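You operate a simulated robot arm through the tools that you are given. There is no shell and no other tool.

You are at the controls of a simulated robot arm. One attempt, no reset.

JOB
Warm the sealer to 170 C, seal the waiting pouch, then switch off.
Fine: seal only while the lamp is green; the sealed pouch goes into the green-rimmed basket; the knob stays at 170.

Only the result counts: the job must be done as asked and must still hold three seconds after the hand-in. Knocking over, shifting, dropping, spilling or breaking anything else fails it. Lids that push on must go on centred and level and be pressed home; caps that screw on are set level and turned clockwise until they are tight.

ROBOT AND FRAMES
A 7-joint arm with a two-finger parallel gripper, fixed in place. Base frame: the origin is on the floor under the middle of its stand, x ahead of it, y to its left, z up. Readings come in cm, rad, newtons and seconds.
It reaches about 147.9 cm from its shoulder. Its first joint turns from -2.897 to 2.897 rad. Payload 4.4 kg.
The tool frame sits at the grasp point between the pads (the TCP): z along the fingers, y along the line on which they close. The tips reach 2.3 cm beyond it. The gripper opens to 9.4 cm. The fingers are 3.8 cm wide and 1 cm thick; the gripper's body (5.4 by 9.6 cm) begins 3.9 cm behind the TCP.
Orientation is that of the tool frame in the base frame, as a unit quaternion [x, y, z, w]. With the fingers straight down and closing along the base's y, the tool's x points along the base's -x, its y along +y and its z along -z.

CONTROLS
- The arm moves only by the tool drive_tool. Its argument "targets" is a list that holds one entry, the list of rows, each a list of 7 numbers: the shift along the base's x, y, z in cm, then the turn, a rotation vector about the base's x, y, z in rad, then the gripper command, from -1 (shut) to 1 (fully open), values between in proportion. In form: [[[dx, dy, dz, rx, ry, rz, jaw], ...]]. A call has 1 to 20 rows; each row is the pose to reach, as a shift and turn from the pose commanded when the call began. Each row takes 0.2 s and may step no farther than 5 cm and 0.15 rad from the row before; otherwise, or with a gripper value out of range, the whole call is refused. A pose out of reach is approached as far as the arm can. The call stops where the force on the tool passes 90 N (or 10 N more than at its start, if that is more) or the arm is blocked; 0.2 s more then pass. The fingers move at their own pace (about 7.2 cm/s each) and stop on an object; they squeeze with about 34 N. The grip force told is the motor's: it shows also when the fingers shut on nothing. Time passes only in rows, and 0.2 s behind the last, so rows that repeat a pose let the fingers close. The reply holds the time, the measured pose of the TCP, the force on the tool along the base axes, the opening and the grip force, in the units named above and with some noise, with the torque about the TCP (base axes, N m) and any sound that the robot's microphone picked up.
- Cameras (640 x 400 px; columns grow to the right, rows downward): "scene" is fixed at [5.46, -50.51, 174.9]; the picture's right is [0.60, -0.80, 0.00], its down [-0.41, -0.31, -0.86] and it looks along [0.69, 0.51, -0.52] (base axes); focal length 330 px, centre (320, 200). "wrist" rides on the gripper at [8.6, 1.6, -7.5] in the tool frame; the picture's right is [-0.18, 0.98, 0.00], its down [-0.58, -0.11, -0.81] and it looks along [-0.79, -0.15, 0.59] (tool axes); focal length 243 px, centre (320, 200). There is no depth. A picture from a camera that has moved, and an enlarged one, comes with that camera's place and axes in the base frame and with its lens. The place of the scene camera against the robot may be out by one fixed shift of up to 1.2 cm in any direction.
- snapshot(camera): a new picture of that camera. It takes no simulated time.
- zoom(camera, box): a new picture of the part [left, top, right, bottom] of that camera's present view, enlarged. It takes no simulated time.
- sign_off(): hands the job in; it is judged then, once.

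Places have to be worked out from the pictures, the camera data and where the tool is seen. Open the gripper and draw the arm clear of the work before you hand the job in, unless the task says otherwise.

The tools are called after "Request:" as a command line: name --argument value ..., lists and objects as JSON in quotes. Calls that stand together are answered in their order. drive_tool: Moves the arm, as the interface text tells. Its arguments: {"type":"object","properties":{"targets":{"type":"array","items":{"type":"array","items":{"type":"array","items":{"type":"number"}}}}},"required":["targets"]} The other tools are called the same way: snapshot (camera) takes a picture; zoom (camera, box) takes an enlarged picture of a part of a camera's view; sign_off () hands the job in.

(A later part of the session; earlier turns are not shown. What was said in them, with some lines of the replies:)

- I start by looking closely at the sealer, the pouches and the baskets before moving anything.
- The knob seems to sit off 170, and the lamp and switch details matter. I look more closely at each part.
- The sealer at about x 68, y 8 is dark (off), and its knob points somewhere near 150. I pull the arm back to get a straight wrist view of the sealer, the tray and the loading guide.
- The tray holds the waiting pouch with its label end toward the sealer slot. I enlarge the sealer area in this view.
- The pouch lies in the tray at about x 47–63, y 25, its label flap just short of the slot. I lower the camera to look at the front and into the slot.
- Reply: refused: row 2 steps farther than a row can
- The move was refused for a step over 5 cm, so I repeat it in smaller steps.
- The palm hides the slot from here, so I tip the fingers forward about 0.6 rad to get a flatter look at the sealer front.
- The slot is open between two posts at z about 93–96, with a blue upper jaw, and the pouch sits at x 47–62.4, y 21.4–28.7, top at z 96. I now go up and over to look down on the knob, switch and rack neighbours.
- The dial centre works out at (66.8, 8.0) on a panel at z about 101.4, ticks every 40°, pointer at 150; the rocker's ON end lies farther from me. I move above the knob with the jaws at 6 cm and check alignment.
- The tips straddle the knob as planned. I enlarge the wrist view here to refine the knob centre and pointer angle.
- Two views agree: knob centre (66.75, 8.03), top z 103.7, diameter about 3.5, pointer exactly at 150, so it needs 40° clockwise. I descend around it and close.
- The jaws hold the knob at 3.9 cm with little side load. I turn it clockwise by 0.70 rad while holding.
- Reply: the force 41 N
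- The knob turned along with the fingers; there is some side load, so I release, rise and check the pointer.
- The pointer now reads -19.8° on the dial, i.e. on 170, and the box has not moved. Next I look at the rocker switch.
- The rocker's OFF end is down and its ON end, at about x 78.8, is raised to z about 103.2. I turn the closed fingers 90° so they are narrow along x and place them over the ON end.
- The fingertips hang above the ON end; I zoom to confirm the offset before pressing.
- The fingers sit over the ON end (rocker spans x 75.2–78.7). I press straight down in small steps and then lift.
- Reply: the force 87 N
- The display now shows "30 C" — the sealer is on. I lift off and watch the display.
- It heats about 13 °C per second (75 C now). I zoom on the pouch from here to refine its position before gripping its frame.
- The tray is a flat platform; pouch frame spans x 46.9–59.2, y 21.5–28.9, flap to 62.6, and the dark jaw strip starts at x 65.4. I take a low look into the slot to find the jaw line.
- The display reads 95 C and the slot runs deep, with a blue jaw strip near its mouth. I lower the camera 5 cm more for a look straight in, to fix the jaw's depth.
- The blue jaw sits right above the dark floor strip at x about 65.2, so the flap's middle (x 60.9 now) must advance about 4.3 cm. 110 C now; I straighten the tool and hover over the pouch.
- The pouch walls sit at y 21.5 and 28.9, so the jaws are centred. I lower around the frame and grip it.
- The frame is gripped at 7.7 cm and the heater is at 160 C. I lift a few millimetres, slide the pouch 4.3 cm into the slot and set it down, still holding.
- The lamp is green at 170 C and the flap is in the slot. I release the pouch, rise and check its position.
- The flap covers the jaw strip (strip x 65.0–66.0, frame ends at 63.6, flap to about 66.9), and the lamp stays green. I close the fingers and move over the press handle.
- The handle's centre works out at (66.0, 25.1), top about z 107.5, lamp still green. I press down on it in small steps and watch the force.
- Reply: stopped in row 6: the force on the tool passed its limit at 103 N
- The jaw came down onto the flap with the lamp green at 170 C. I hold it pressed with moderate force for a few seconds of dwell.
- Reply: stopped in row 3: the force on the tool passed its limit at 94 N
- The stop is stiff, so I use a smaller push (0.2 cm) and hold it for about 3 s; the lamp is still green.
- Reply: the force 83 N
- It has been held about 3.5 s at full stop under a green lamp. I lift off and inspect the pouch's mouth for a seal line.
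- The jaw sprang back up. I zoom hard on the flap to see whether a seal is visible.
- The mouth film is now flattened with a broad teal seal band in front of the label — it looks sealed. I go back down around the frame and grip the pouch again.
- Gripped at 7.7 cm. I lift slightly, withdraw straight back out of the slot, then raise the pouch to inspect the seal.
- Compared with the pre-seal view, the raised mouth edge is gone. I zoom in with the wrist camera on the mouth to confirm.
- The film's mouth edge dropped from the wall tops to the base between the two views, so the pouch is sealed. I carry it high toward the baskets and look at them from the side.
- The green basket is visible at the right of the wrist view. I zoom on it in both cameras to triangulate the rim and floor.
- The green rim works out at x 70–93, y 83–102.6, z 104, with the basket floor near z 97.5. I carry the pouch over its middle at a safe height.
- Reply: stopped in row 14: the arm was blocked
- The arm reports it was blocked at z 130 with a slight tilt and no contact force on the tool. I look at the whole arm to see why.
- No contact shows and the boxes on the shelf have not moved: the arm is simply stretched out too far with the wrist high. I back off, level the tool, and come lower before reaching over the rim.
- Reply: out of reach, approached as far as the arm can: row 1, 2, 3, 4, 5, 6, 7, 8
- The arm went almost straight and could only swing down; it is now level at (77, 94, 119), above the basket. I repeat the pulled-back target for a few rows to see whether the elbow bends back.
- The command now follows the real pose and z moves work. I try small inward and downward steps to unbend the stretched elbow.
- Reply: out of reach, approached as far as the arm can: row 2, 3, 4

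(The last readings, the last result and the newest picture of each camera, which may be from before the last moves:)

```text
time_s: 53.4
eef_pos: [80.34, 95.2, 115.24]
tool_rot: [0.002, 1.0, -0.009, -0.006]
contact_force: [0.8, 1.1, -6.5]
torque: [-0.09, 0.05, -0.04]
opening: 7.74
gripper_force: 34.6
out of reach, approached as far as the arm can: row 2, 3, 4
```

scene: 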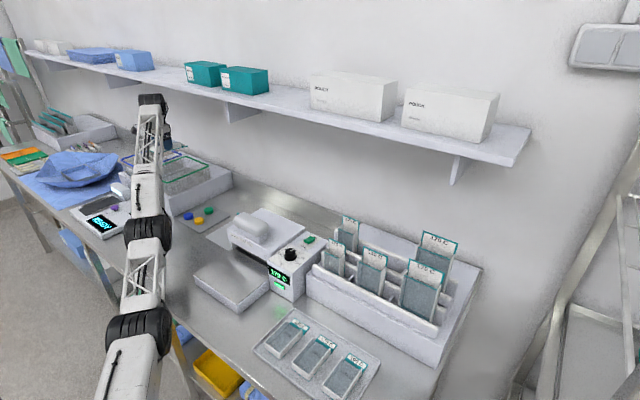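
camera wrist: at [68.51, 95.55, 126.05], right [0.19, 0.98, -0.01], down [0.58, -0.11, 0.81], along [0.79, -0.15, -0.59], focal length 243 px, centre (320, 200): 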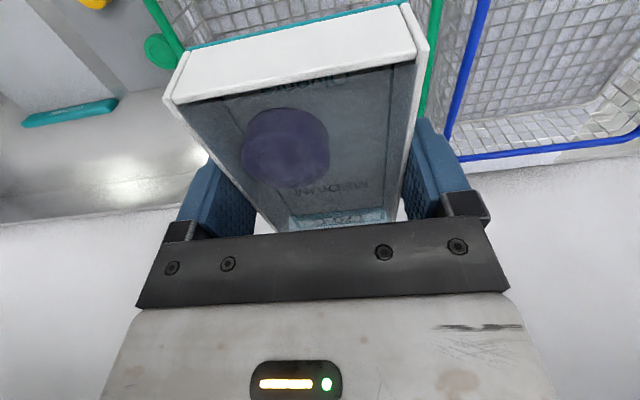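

It went down but slid outward instead of inward, so the elbow seems to be at full stretch. I check the arm's shape and what is below before the next move.

Request:
snapshot --camera "scene"

Request:
snapshot --camera "wrist"

Request:
zoom --camera "scene" --box '[60, 70, 260, 230]'

```text
taken
```

scene: 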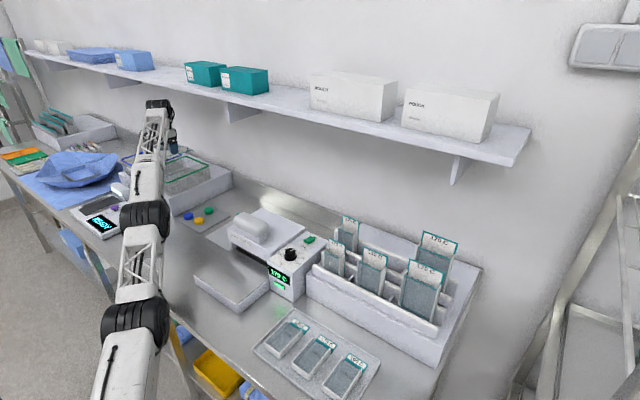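

```text
taken
camera wrist: at [71.65, 96.97, 122.72], right [0.19, 0.98, -0.02], down [0.59, -0.1, 0.8], along [0.78, -0.16, -0.6], focal length 243 px, centre (320, 200)
```

wrist: 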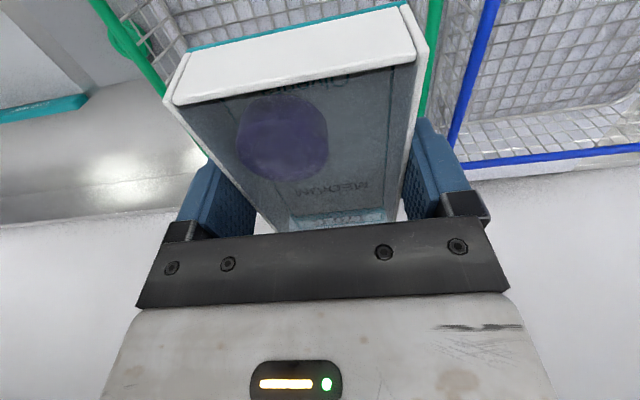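

```text
2.50 times, centred on (160, 150) of scene
camera zoom: at [5.46, -50.51, 174.9], right [0.6, -0.8, 0.0], down [-0.41, -0.31, -0.86], along [0.69, 0.51, -0.52], focal length 824 px, centre (720, 325)
```

zoom: 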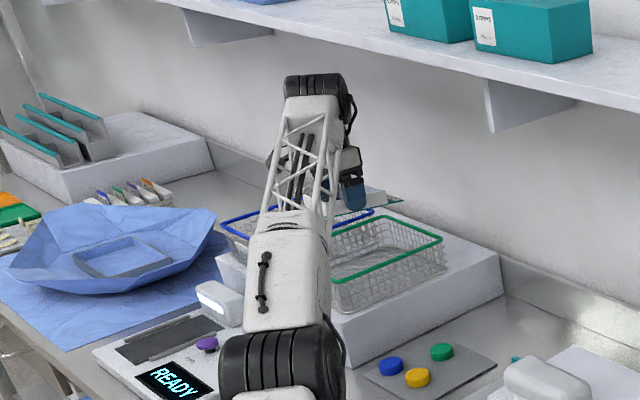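

The arm is straight again, and the pouch hangs above the basket interior with 8 cm of clearance over the rim. I try another small down-and-inward move.

Request:
drive_tool --targets '[[[-0.3, -0.6, -1, 0, 0, 0, 0.3], [-0.6, -1.2, -2, 0, 0, 0, 0.3], [-0.9, -1.8, -3, 0, 0, 0, 0.3], [-0.9, -1.8, -3, 0, 0, 0, 0.3]]]'

Request:
snapshot --camera "scene"

```text
time_s: 54.4
eef_pos: [77.13, 90.43, 112.33]
tool_rot: [0.002, 1.0, -0.003, -0.001]
contact_force: [0.1, 0.3, -0.8]
torque: [-0.04, 0.02, 0.01]
opening: 7.7
gripper_force: 34.3
out of reach, approached as far as the arm can: row 1
```

```text
taken
```

scene: 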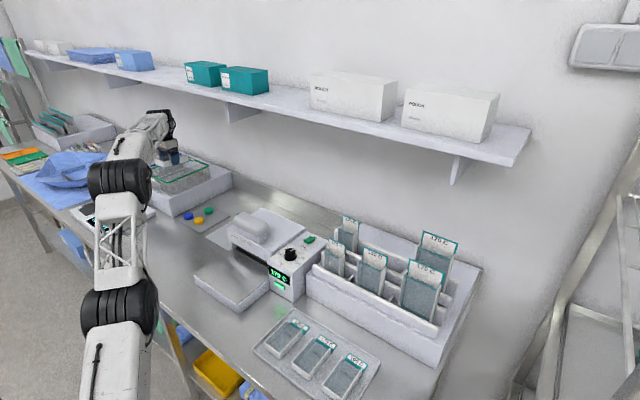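

The elbow bent back up and the arm now follows: TCP at (77.1, 90.4, 112.3), level. I check where the pouch sits relative to the green rim.

Request:
snapshot --camera "wrist"

Request:
zoom --camera "scene" --box '[110, 110, 250, 220]'

```text
taken
camera wrist: at [68.44, 92.22, 119.77], right [0.19, 0.98, -0.01], down [0.58, -0.11, 0.81], along [0.79, -0.16, -0.59], focal length 243 px, centre (320, 200)
```

wrist: 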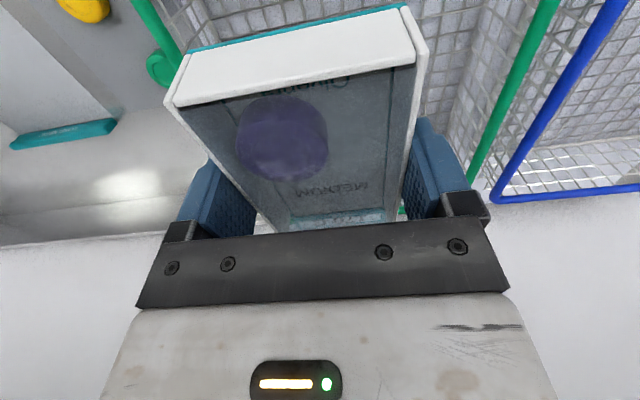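

```text
3.64 times, centred on (180, 165) of scene
camera zoom: at [5.46, -50.51, 174.9], right [0.6, -0.8, 0.0], down [-0.41, -0.31, -0.86], along [0.69, 0.51, -0.52], focal length 1198 px, centre (829, 327)
```

zoom: 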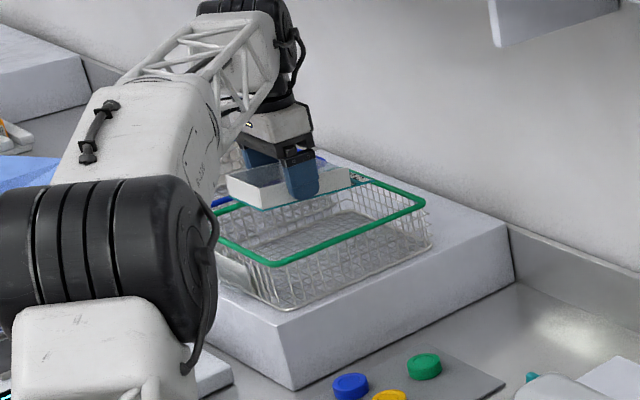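

The rim spans y 82–103 and x 70–93; I shift slightly to (78.8, 91.8) so the pouch clears all sides, then lower it partway into the basket.

Request:
drive_tool --targets '[[[0.8, 0.6, -0.5, 0, 0, 0, 0.3], [1.6, 1.2, -1, 0, 0, 0, 0.3], [2.2, 1.7, -2, 0, 0, 0, 0.3], [2.2, 1.7, -4, 0, 0, 0, 0.3], [2.2, 1.7, -5, 0, 0, 0, 0.3], [2.2, 1.7, -5, 0, 0, 0, 0.3]]]'

Request:
zoom --camera "scene" --box '[110, 110, 250, 220]'

Request:
snapshot --camera "wrist"

```text
time_s: 55.8
eef_pos: [79.24, 92.02, 107.26]
tool_rot: [0.002, 1.0, -0.004, -0.002]
contact_force: [-0.3, -0.6, -0.3]
torque: [0.01, -0.03, -0.01]
opening: 7.67
gripper_force: 34.5
```

```text
3.64 times, centred on (180, 165) of scene
camera zoom: at [5.46, -50.51, 174.9], right [0.6, -0.8, 0.0], down [-0.41, -0.31, -0.86], along [0.69, 0.51, -0.52], focal length 1198 px, centre (829, 327)
```

zoom: 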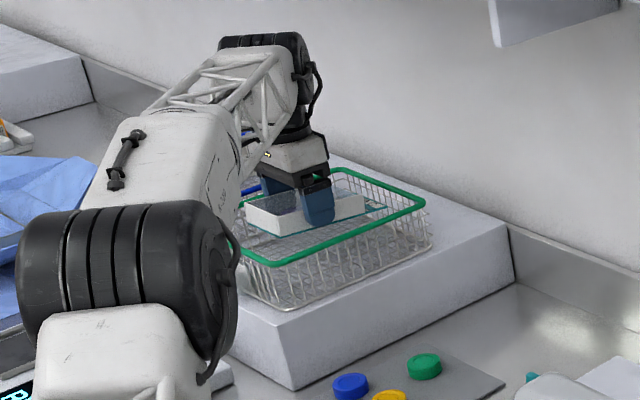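

```text
taken
camera wrist: at [70.59, 93.85, 114.67], right [0.19, 0.98, -0.01], down [0.58, -0.11, 0.81], along [0.79, -0.16, -0.59], focal length 243 px, centre (320, 200)
```

wrist: 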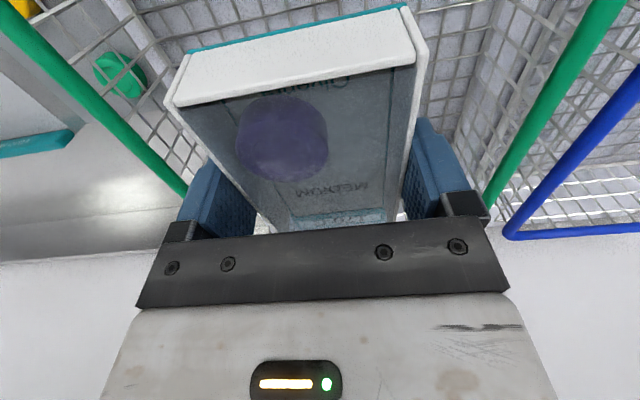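

The pouch is centred inside the green rim with space all round. I lower it further toward the basket floor, slowly.

Request:
drive_tool --targets '[[[0, 0, -1.5, 0, 0, 0, 0.3], [0, 0, -3, 0, 0, 0, 0.3], [0, 0, -4.5, 0, 0, 0, 0.3], [0, 0, -5.5, 0, 0, 0, 0.3], [0, 0, -6, 0, 0, 0, 0.3], [0, 0, -6.3, 0, 0, 0, 0.3], [0, 0, -6.3, 0, 0, 0, 0.3]]]'

Request:
zoom --camera "scene" --box '[140, 130, 230, 210]'

Request:
snapshot --camera "wrist"

```text
time_s: 57.4
eef_pos: [79.37, 92.17, 101.24]
tool_rot: [0.002, 1.0, -0.002, 0.0]
contact_force: [-0.8, 1.5, 10.0]
torque: [0.19, -0.89, 0.11]
opening: 7.7
gripper_force: 33.8
```

```text
5.00 times, centred on (185, 170) of scene
camera zoom: at [5.46, -50.51, 174.9], right [0.6, -0.8, 0.0], down [-0.41, -0.31, -0.86], along [0.69, 0.51, -0.52], focal length 1647 px, centre (995, 350)
```

zoom: 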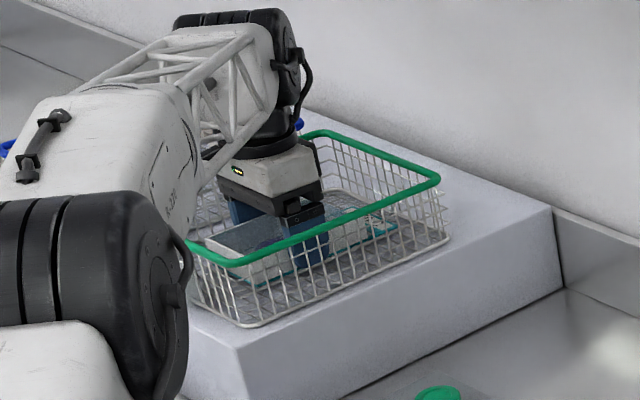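

```text
taken
camera wrist: at [70.67, 93.94, 108.58], right [0.19, 0.98, -0.01], down [0.58, -0.11, 0.81], along [0.79, -0.15, -0.59], focal length 243 px, centre (320, 200)
```

wrist: 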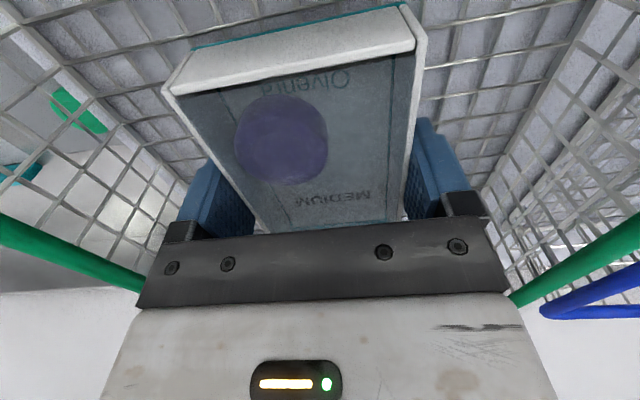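

A 10 N upward force shows the pouch is resting on the basket floor. I open the jaws and then rise straight up.

Request:
drive_tool --targets '[[[0, 0, 0, 0, 0, 0, 0.6], [0, 0, 0, 0, 0, 0, 0.7], [0, 0, 0, 0, 0, 0, 0.9], [0, 0, 0, 0, 0, 0, 0.9], [0, 0, 0, 0, 0, 0, 0.9]]]'

Request:
snapshot --camera "wrist"

Request:
zoom --camera "scene" --box '[140, 130, 230, 210]'

```text
time_s: 58.6
eef_pos: [79.28, 92.33, 101.11]
tool_rot: [0.002, 1.0, -0.004, -0.002]
contact_force: [-0.8, 0.4, -0.2]
torque: [0.01, -0.01, -0.03]
opening: 8.9
gripper_force: 0.1
```

```text
taken
camera wrist: at [70.66, 93.95, 108.44], right [0.19, 0.98, -0.01], down [0.58, -0.11, 0.8], along [0.79, -0.16, -0.59], focal length 243 px, centre (320, 200)
```

wrist: 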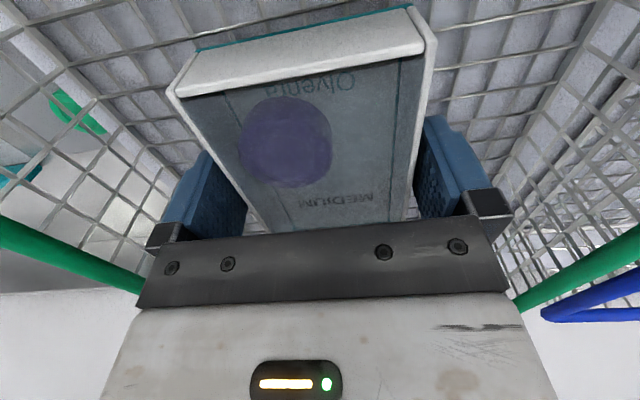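

```text
5.00 times, centred on (185, 170) of scene
camera zoom: at [5.46, -50.51, 174.9], right [0.6, -0.8, 0.0], down [-0.41, -0.31, -0.86], along [0.69, 0.51, -0.52], focal length 1647 px, centre (995, 350)
```

zoom: 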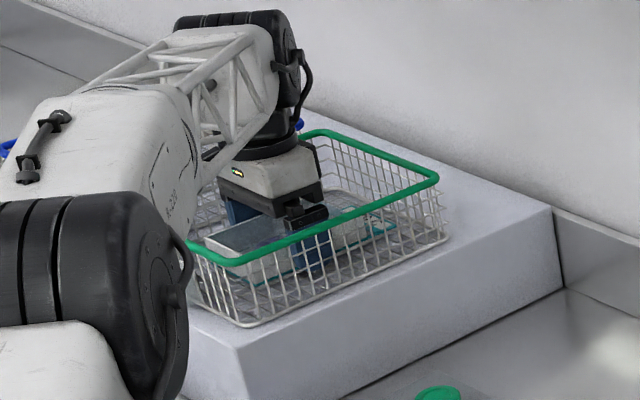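

The pouch is free in the basket. I rise straight up past the rim and then draw inward to keep the elbow bent.

Request:
drive_tool --targets '[[[0, 0, 1, 0, 0, 0, 0.9], [0, 0, 2.5, 0, 0, 0, 0.9], [0, 0, 4, 0, 0, 0, 0.9], [-0.3, -0.3, 6, 0, 0, 0, 0.9], [-0.8, -1, 8, 0, 0, 0, 0.9], [-2.5, -3, 9.5, 0, 0, 0, 0.9], [-5, -6, 10.5, 0, 0, 0, 0.9], [-8, -9.5, 11, 0, 0, 0, 0.9], [-11, -13, 11.5, 0, 0, 0, 0.9], [-14, -16.5, 12, 0, 0, 0, 0.9], [-14, -16.5, 12, 0, 0, 0, 0.9]]]'

Request:
snapshot --camera "scene"

Request:
zoom --camera "scene" --box '[130, 130, 250, 220]'

Request:
snapshot --camera "wrist"

```text
time_s: 61.0
eef_pos: [65.51, 75.74, 112.9]
tool_rot: [0.001, 1.0, -0.004, -0.002]
contact_force: [-1.0, 0.3, 1.0]
torque: [0.03, 0.02, 0.01]
opening: 8.91
gripper_force: 0.1
```

```text
taken
```

scene: 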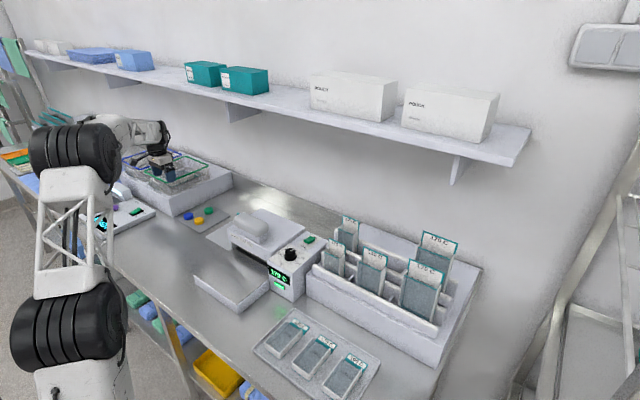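

```text
4.44 times, centred on (190, 175) of scene
camera zoom: at [5.46, -50.51, 174.9], right [0.6, -0.8, 0.0], down [-0.41, -0.31, -0.86], along [0.69, 0.51, -0.52], focal length 1464 px, centre (898, 311)
```

zoom: 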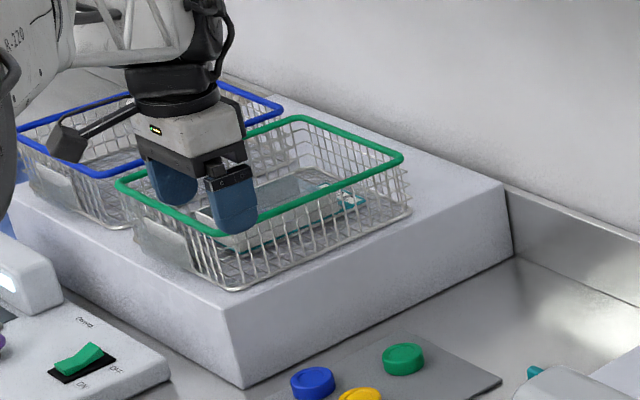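

```text
taken
camera wrist: at [56.73, 77.52, 120.43], right [0.19, 0.98, -0.01], down [0.58, -0.11, 0.81], along [0.79, -0.16, -0.59], focal length 243 px, centre (320, 200)
```

wrist: 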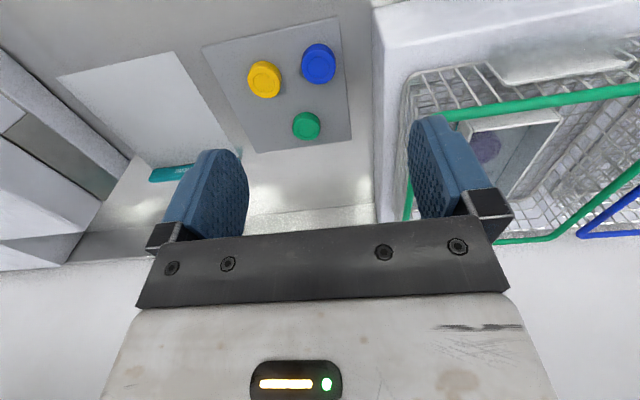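

The pouch lies flat inside the green basket, and nothing else has moved. I now travel back to the sealer's switch, high and with the fingers closed.

Request:
drive_tool --targets '[[[0, -4, 2, 0, 0, 0, 0.9], [0, -8, 4, 0, 0, 0, 0.5], [0, -12, 5, 0, 0, 0, 0], [0, -16.5, 6, 0, 0, 0, -0.5], [0, -21, 6, 0, 0, 0, -1], [0, -25.5, 6, 0, 0, 0, -1], [0, -30, 6, 0, 0, 0, -1], [0, -34.5, 6, 0, 0, 0, -1], [0, -39, 6, 0, 0, 0, -1], [0.5, -43.5, 6, 0, 0, 0, -1], [1, -48, 6, 0, 0, 0, -1], [2, -52.5, 6, 0, 0, 0, -1], [3.5, -56.5, 6, 0, 0, 0, -1], [5.5, -60.5, 6, 0, 0, 0, -1], [7, -64.5, 6, 0, 0, 0, -1], [9, -67.7, 6, 0, 0, 0, -1], [10.15, -67.7, 4, 0, 0, 0, -1], [10.15, -67.7, 4, 0, 0, 0, -1]]]'

Request:
snapshot --camera "scene"

Request:
zoom --camera "scene" --box '[130, 130, 250, 220]'

```text
time_s: 64.8
eef_pos: [75.56, 7.82, 117.04]
tool_rot: [0.001, 1.0, -0.002, -0.001]
contact_force: [-0.4, -1.0, 0.3]
torque: [-0.01, -0.01, 0.02]
opening: 0.03
gripper_force: 34.0
```

```text
taken
```

scene: 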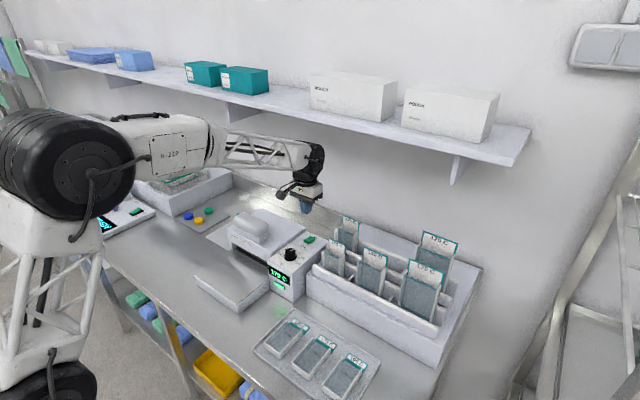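

```text
4.44 times, centred on (190, 175) of scene
camera zoom: at [5.46, -50.51, 174.9], right [0.6, -0.8, 0.0], down [-0.41, -0.31, -0.86], along [0.69, 0.51, -0.52], focal length 1464 px, centre (898, 311)
```

zoom: 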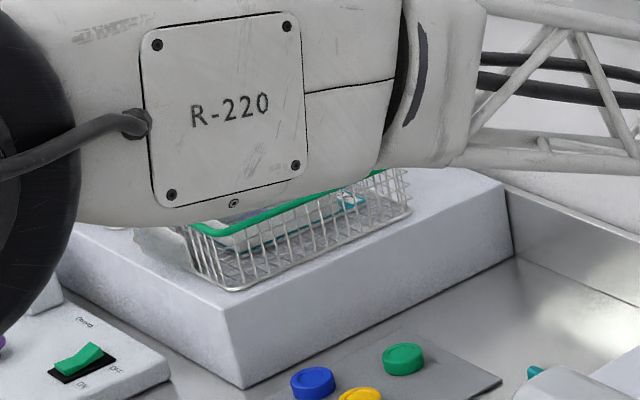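

I am above the switch; now I turn the closed fingers 90° and lower to just above the raised OFF end.

Request:
drive_tool --targets '[[[0, 0, 0, 0, 0, -0.15, -1], [0, 0, 0, 0, 0, -0.3, -1], [0, 0, 0, 0, 0, -0.45, -1], [0, 0, 0, 0, 0, -0.6, -1], [0, 0, 0, 0, 0, -0.75, -1], [0, 0, 0, 0, 0, -0.9, -1], [0, 0, -1, 0, 0, -1.05, -1], [0, 0.1, -3, 0, 0, -1.2, -1], [0, 0.15, -5, 0, 0, -1.35, -1], [0, 0.15, -7, 0, 0, -1.5, -1], [0, 0.15, -9, 0, 0, -1.571, -1], [0, 0.15, -9.5, 0, 0, -1.571, -1], [0, 0.15, -9.5, 0, 0, -1.571, -1]]]'

Request:
zoom --camera "wrist" --box '[220, 60, 400, 180]'

Request:
zoom --camera "scene" --box '[265, 195, 355, 275]'

```text
time_s: 67.6
eef_pos: [75.59, 7.94, 107.47]
tool_rot: [0.709, 0.706, -0.001, -0.004]
contact_force: [0.0, -0.1, 0.0]
torque: [0.0, -0.01, 0.04]
opening: 0.0
gripper_force: 33.9
```

```text
3.33 times, centred on (310, 120) of wrist
camera zoom: at [77.12, 16.76, 114.86], right [0.98, -0.19, -0.01], down [-0.11, -0.58, 0.81], along [-0.16, -0.79, -0.59], focal length 809 px, centre (353, 467)
```

zoom: 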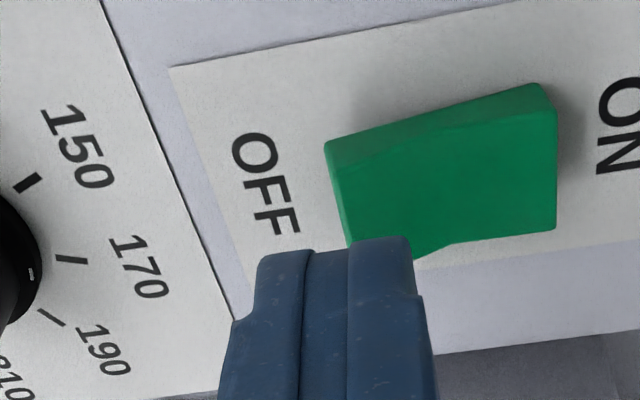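

```text
5.00 times, centred on (310, 235) of scene
camera zoom: at [5.46, -50.51, 174.9], right [0.6, -0.8, 0.0], down [-0.41, -0.31, -0.86], along [0.69, 0.51, -0.52], focal length 1647 px, centre (370, 25)
```

zoom: 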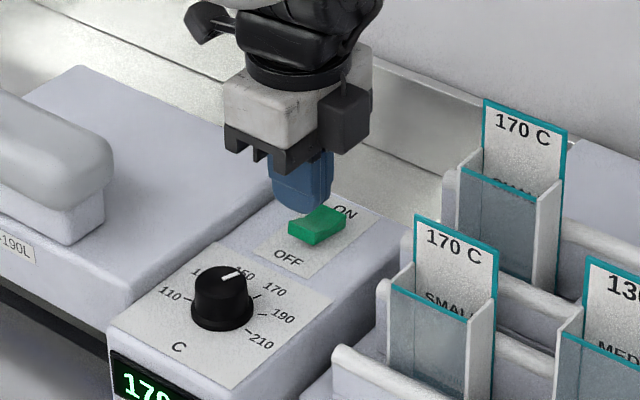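

The tips straddle the raised OFF end; I shift 0.3 cm onto it and press down as before.

Request:
drive_tool --targets '[[[0.3, 0, -0.7, 0, 0, 0, -1], [0.3, 0, -1.4, 0, 0, 0, -1], [0.3, 0, -1.9, 0, 0, 0, -1], [0.3, 0, -2.3, 0, 0, 0, -1], [0.3, 0, -2.7, 0, 0, 0, -1], [0.3, 0, -2.8, 0, 0, 0, -1]]]'

Request:
zoom --camera "scene" --box '[240, 210, 340, 300]'

Request:
zoom --camera "wrist" --box '[220, 60, 400, 180]'

```text
time_s: 69.0
eef_pos: [75.91, 8.06, 105.27]
tool_rot: [0.709, 0.705, 0.001, -0.002]
contact_force: [-37.6, -0.2, 70.3]
torque: [-0.38, 0.33, -0.16]
opening: 0.01
gripper_force: 33.6
```

```text
4.44 times, centred on (290, 255) of scene
camera zoom: at [5.46, -50.51, 174.9], right [0.6, -0.8, 0.0], down [-0.41, -0.31, -0.86], along [0.69, 0.51, -0.52], focal length 1464 px, centre (453, -44)
```

zoom: 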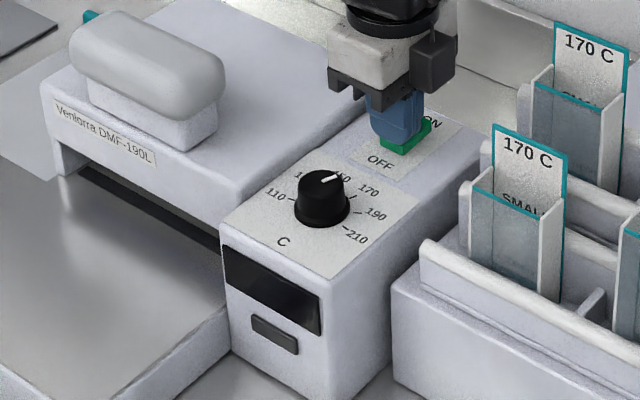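

```text
3.33 times, centred on (310, 120) of wrist
camera zoom: at [77.38, 16.77, 112.64], right [0.98, -0.19, 0.0], down [-0.11, -0.58, 0.8], along [-0.15, -0.79, -0.59], focal length 809 px, centre (353, 467)
```

zoom: 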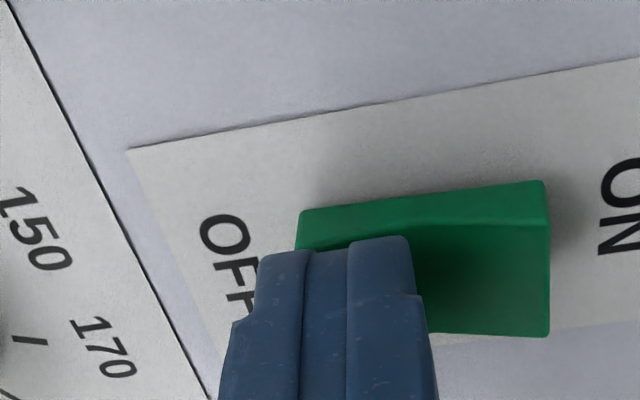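

The display and lamp are dark — it is switched off. I lift straight up, clear of the sealer, and draw back while opening the gripper.

Request:
drive_tool --targets '[[[0, 0, 1, 0, 0, 0, -1], [0, 0, 4, 0, 0, 0, -1], [0, 0, 8, 0, 0, 0, -1], [0, 0, 12, 0, 0, 0.15, -1], [-2, 0, 15, 0, 0, 0.3, -0.5], [-5, 0.5, 16, 0, 0, 0.45, 0], [-9, 1, 17, 0, 0, 0.6, 0.5], [-13, 1.5, 18, 0, 0, 0.75, 1], [-17, 2, 19, 0, 0, 0.9, 1], [-21, 2.5, 20, 0, 0, 1.05, 1], [-25, 3, 20, 0, 0, 1.2, 1], [-28, 3, 20, 0, 0, 1.35, 1], [-31, 3, 20, 0, 0, 1.5, 1], [-33, 3, 20, 0, 0, 1.571, 1], [-33, 3, 20, 0, 0, 1.571, 1]]]'

Request:
snapshot --camera "scene"

Request:
zoom --camera "scene" --box '[240, 210, 340, 300]'

Request:
zoom --camera "wrist" --box '[290, 90, 390, 220]'

```text
time_s: 72.2
eef_pos: [42.72, 11.18, 124.66]
tool_rot: [0.001, 1.0, -0.004, -0.001]
contact_force: [0.3, 0.3, 1.1]
torque: [-0.01, -0.01, -0.01]
opening: 9.41
gripper_force: 0.0
```

```text
taken
```

scene: 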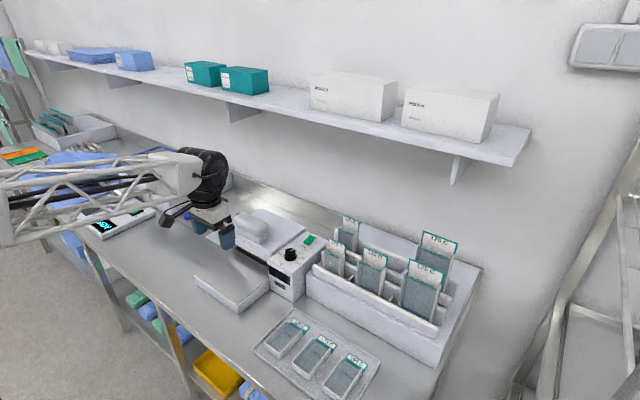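

```text
4.44 times, centred on (290, 255) of scene
camera zoom: at [5.46, -50.51, 174.9], right [0.6, -0.8, 0.0], down [-0.41, -0.31, -0.86], along [0.69, 0.51, -0.52], focal length 1464 px, centre (453, -44)
```

zoom: 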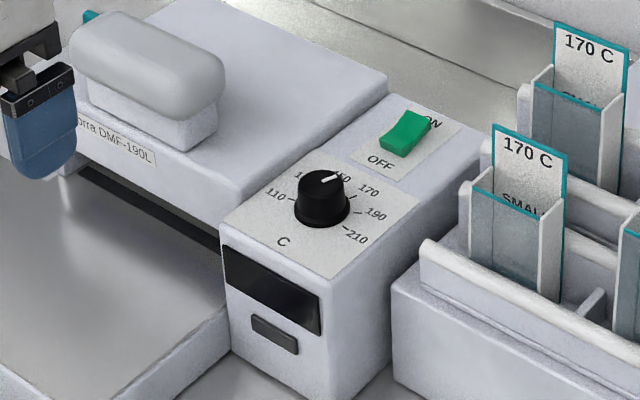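

```text
3.08 times, centred on (340, 155) of wrist
camera zoom: at [33.98, 12.88, 132.13], right [0.19, 0.98, -0.01], down [0.58, -0.1, 0.8], along [0.79, -0.15, -0.59], focal length 746 px, centre (258, 338)
```

zoom: 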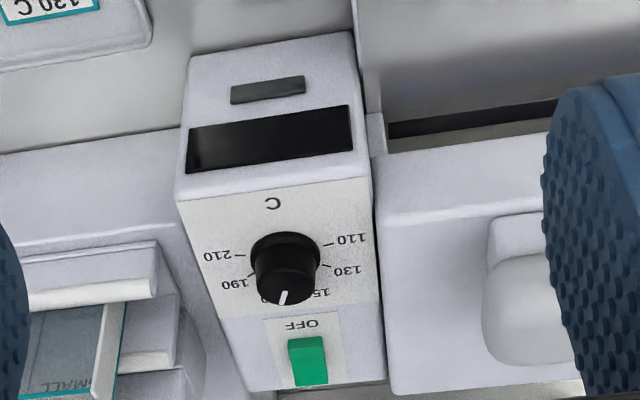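

The rocker is at OFF, and the display and lamp are dark. The knob still points to 170. I raise the arm out of the line of sight to check the pouch in the basket.

Request:
drive_tool --targets '[[[2, 0, 4, 0, 0, 0, 1], [4, 0, 8, 0, 0, 0, 1], [6, 0, 12, 0, 0, 0, 1], [8, 0, 15, 0, 0, 0, 1], [8, 0, 15, 0, 0, 0, 1]]]'

Request:
snapshot --camera "scene"

Request:
zoom --camera "scene" --box '[130, 140, 220, 205]'

```text
time_s: 73.4
eef_pos: [50.95, 11.14, 139.61]
tool_rot: [0.002, 1.0, -0.003, -0.002]
contact_force: [-0.3, 0.4, 0.3]
torque: [0.01, 0.02, -0.01]
opening: 9.4
gripper_force: 0.1
```

```text
taken
```

scene: 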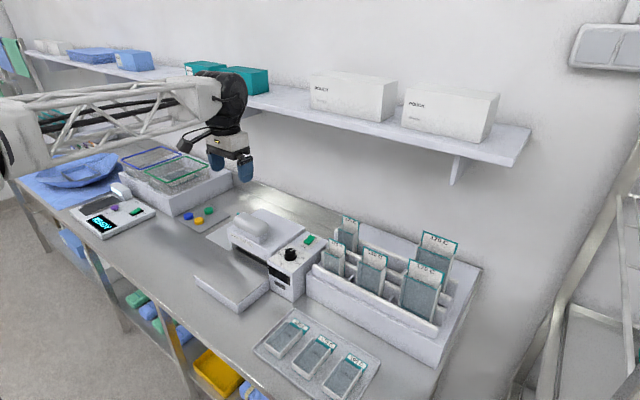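

```text
6.15 times, centred on (175, 172) of scene
camera zoom: at [5.46, -50.51, 174.9], right [0.6, -0.8, 0.0], down [-0.41, -0.31, -0.86], along [0.69, 0.51, -0.52], focal length 2027 px, centre (1212, 369)
```

zoom: 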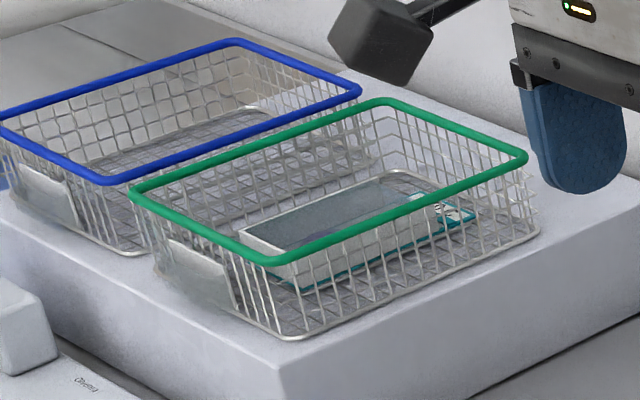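

The pouch lies in the green-rimmed basket. Before handing in I want a closer look at its mouth to be sure the seal took, so I fly the wrist camera over the basket, staying high and inside comfortable reach.

Request:
drive_tool --targets '[[[0, 4, -1.5, 0, 0, 0, 1], [0, 8, -3, 0, 0, 0, 1], [0, 12, -4.5, 0, 0, 0, 1], [0, 16, -6, 0, 0, 0, 1], [0, 20, -7.5, 0, 0, 0, 1], [0, 24, -9, 0, 0, 0, 1], [0, 28, -10.5, 0, 0, 0, 1], [0, 32, -12, 0, 0, 0, 1], [0, 36, -13.5, 0, 0, 0, 1], [0, 40, -15, 0, 0, 0, 1], [1, 44, -16.5, 0, 0, 0, 1], [2, 48, -17.5, 0, 0, 0, 1], [3, 52, -18, 0, 0, 0, 1], [4, 56, -18, 0, 0, 0, 1], [5, 60, -18, 0, 0, 0, 1], [6.5, 64, -18, 0, 0, 0, 1], [8, 68, -18, 0, 0, 0, 1], [10, 72, -18, 0, 0, 0, 1], [12, 76, -18, 0, 0, 0, 1], [12, 76, -18, 0, 0, 0, 1]]]'

Request:
snapshot --camera "wrist"

Request:
zoom --camera "wrist" --box '[260, 60, 480, 220]'

```text
time_s: 77.6
eef_pos: [62.78, 87.1, 121.55]
tool_rot: [0.002, 1.0, -0.003, -0.002]
contact_force: [0.0, 0.3, -0.9]
torque: [-0.01, -0.03, 0.01]
opening: 9.41
gripper_force: 0.1
```

```text
taken
camera wrist: at [54.13, 88.98, 128.97], right [0.19, 0.98, -0.01], down [0.58, -0.11, 0.81], along [0.79, -0.16, -0.59], focal length 243 px, centre (320, 200)
```

wrist: 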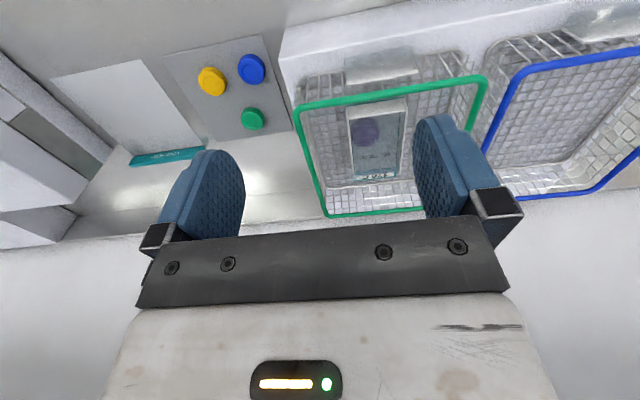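

```text
2.50 times, centred on (370, 140) of wrist
camera zoom: at [54.13, 88.98, 128.97], right [0.19, 0.98, -0.01], down [0.58, -0.11, 0.81], along [0.79, -0.16, -0.59], focal length 606 px, centre (195, 350)
```

zoom: 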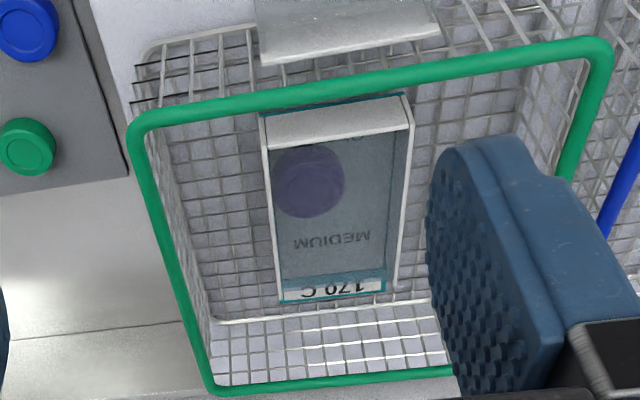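

Request:
zoom --camera "wrist" --box '[340, 130, 420, 190]'

```text
6.67 times, centred on (380, 160) of wrist
camera zoom: at [54.13, 88.98, 128.97], right [0.19, 0.98, -0.01], down [0.58, -0.11, 0.81], along [0.79, -0.16, -0.59], focal length 1618 px, centre (-80, 467)
```

zoom: 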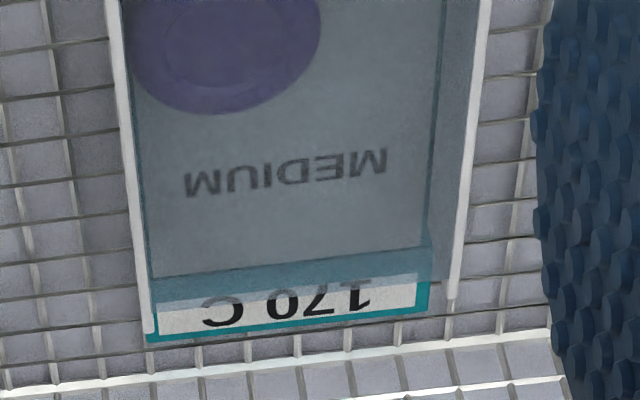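

The film's mouth edge has clearly changed against the pre-seal views, with a closed band in front of the label. The pouch lies flat and fully inside the basket. I now retreat clear of everything with the gripper open.

Request:
drive_tool --targets '[[[-2, -4, 1, 0, 0, 0, 1], [-4, -8, 2, 0, 0, 0, 1], [-6, -12, 3, 0, 0, 0, 1], [-7.5, -16, 4.5, 0, 0, 0, 1], [-9, -20, 6, 0, 0, 0, 1], [-10, -24, 7.5, 0, 0, 0, 1], [-11, -28, 9, 0, 0, 0, 1], [-12, -32, 10.5, 0, 0, 0, 1], [-12, -36, 12, 0, 0, 0, 1], [-12, -40, 13.5, 0, 0, 0, 1], [-12, -44, 15, 0, 0, 0, 1], [-12, -48, 16.5, 0, 0, 0, 1], [-12, -52, 18, 0, 0, 0, 1], [-12, -56, 18, 0, 0, 0, 1], [-12, -60, 18, 0, 0, 0, 1], [-12, -64, 18, 0, 0, 0, 1], [-12, -68, 18, 0, 0, 0, 1], [-12, -72, 18, 0, 0, 0, 1], [-12, -76, 18, 0, 0, 0, 1], [-12, -76, 18, 0, 0, 0, 1]]]'

Request:
snapshot --camera "scene"

Request:
zoom --camera "scene" --box '[130, 140, 330, 310]'

Request:
zoom --camera "wrist" --box '[240, 20, 420, 170]'

```text
time_s: 81.8
eef_pos: [50.54, 10.98, 139.78]
tool_rot: [0.001, 1.0, -0.003, -0.001]
contact_force: [0.0, 0.1, 0.3]
torque: [0.02, 0.0, 0.01]
opening: 9.42
gripper_force: 0.1
```

```text
taken
```

scene: 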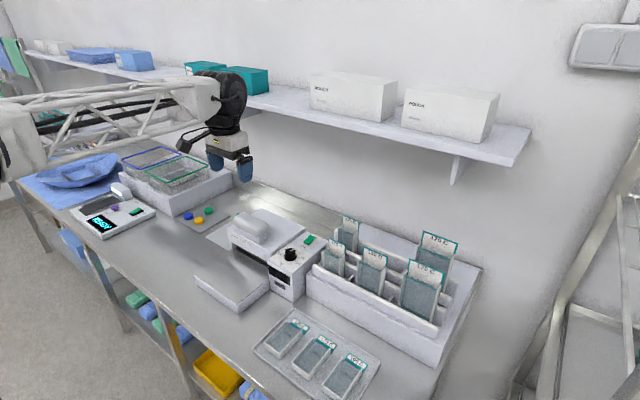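

```text
2.35 times, centred on (230, 225) of scene
camera zoom: at [5.46, -50.51, 174.9], right [0.6, -0.8, 0.0], down [-0.41, -0.31, -0.86], along [0.69, 0.51, -0.52], focal length 775 px, centre (532, 141)
```

zoom: 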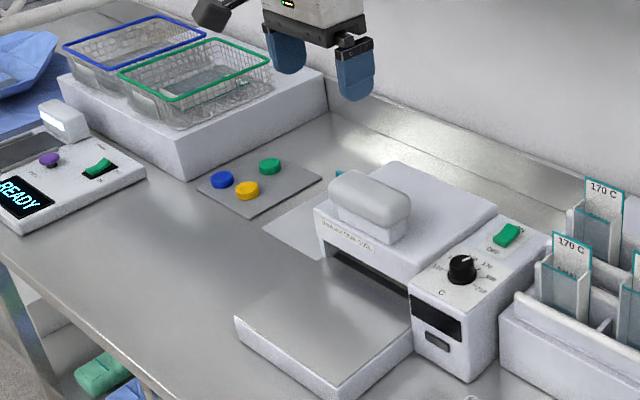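

```text
2.67 times, centred on (330, 95) of wrist
camera zoom: at [41.94, 12.73, 147.25], right [0.19, 0.98, -0.01], down [0.58, -0.11, 0.81], along [0.79, -0.16, -0.59], focal length 647 px, centre (293, 480)
```

zoom: 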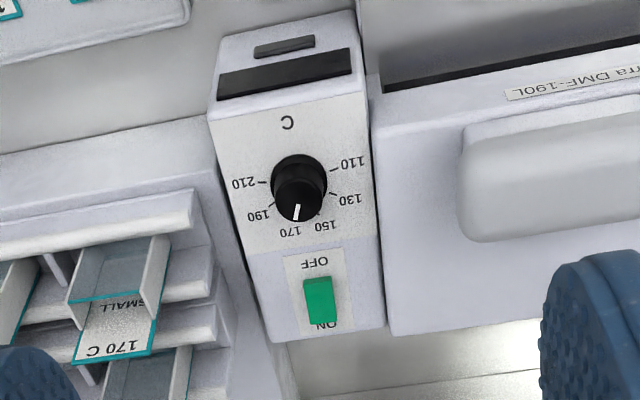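

The sealer is off and dark, with the knob still on 170. The pouch lies in the green-rimmed basket, everything else is in place, and the arm is clear with the gripper open. I hand the job in.

Request:
sign_off

```text
The job is handed in.
```

I sealed the waiting pouch, put it in the green-rimmed basket and switched the sealer off. The job is handed in, and no verdict has come back yet.

- **Temperature:** I turned the knob from 150 to 170 and switched on. The display climbed from 30 C to 170 C and the lamp went green. The knob still pointed at 170 in the last picture.
- **Sealing:** I slid the pouch's label end into the slot and held the jaw down for about 3.5 s. The lamp was green in every picture during the press.
- **How sure the seal is:** I judged it from pictures only. The film's edge at the open end sits clearly differently from before the press, and there is now a band in front of the label. I did not use the CHECK device beside the baskets.
- **Basket:** The pouch lies flat and fully inside the green-rimmed basket.
- **Switch-off:** The rocker is at OFF, and the display and lamp are dark.

On the way to the basket the arm was reported blocked once, while stretched too far, and the pouch tilted slightly so the cap inside it slid a little. No contact showed on the tool, and the pictures show nothing else on the bench or shelf moved. The arm ended clear of the work with the gripper open.
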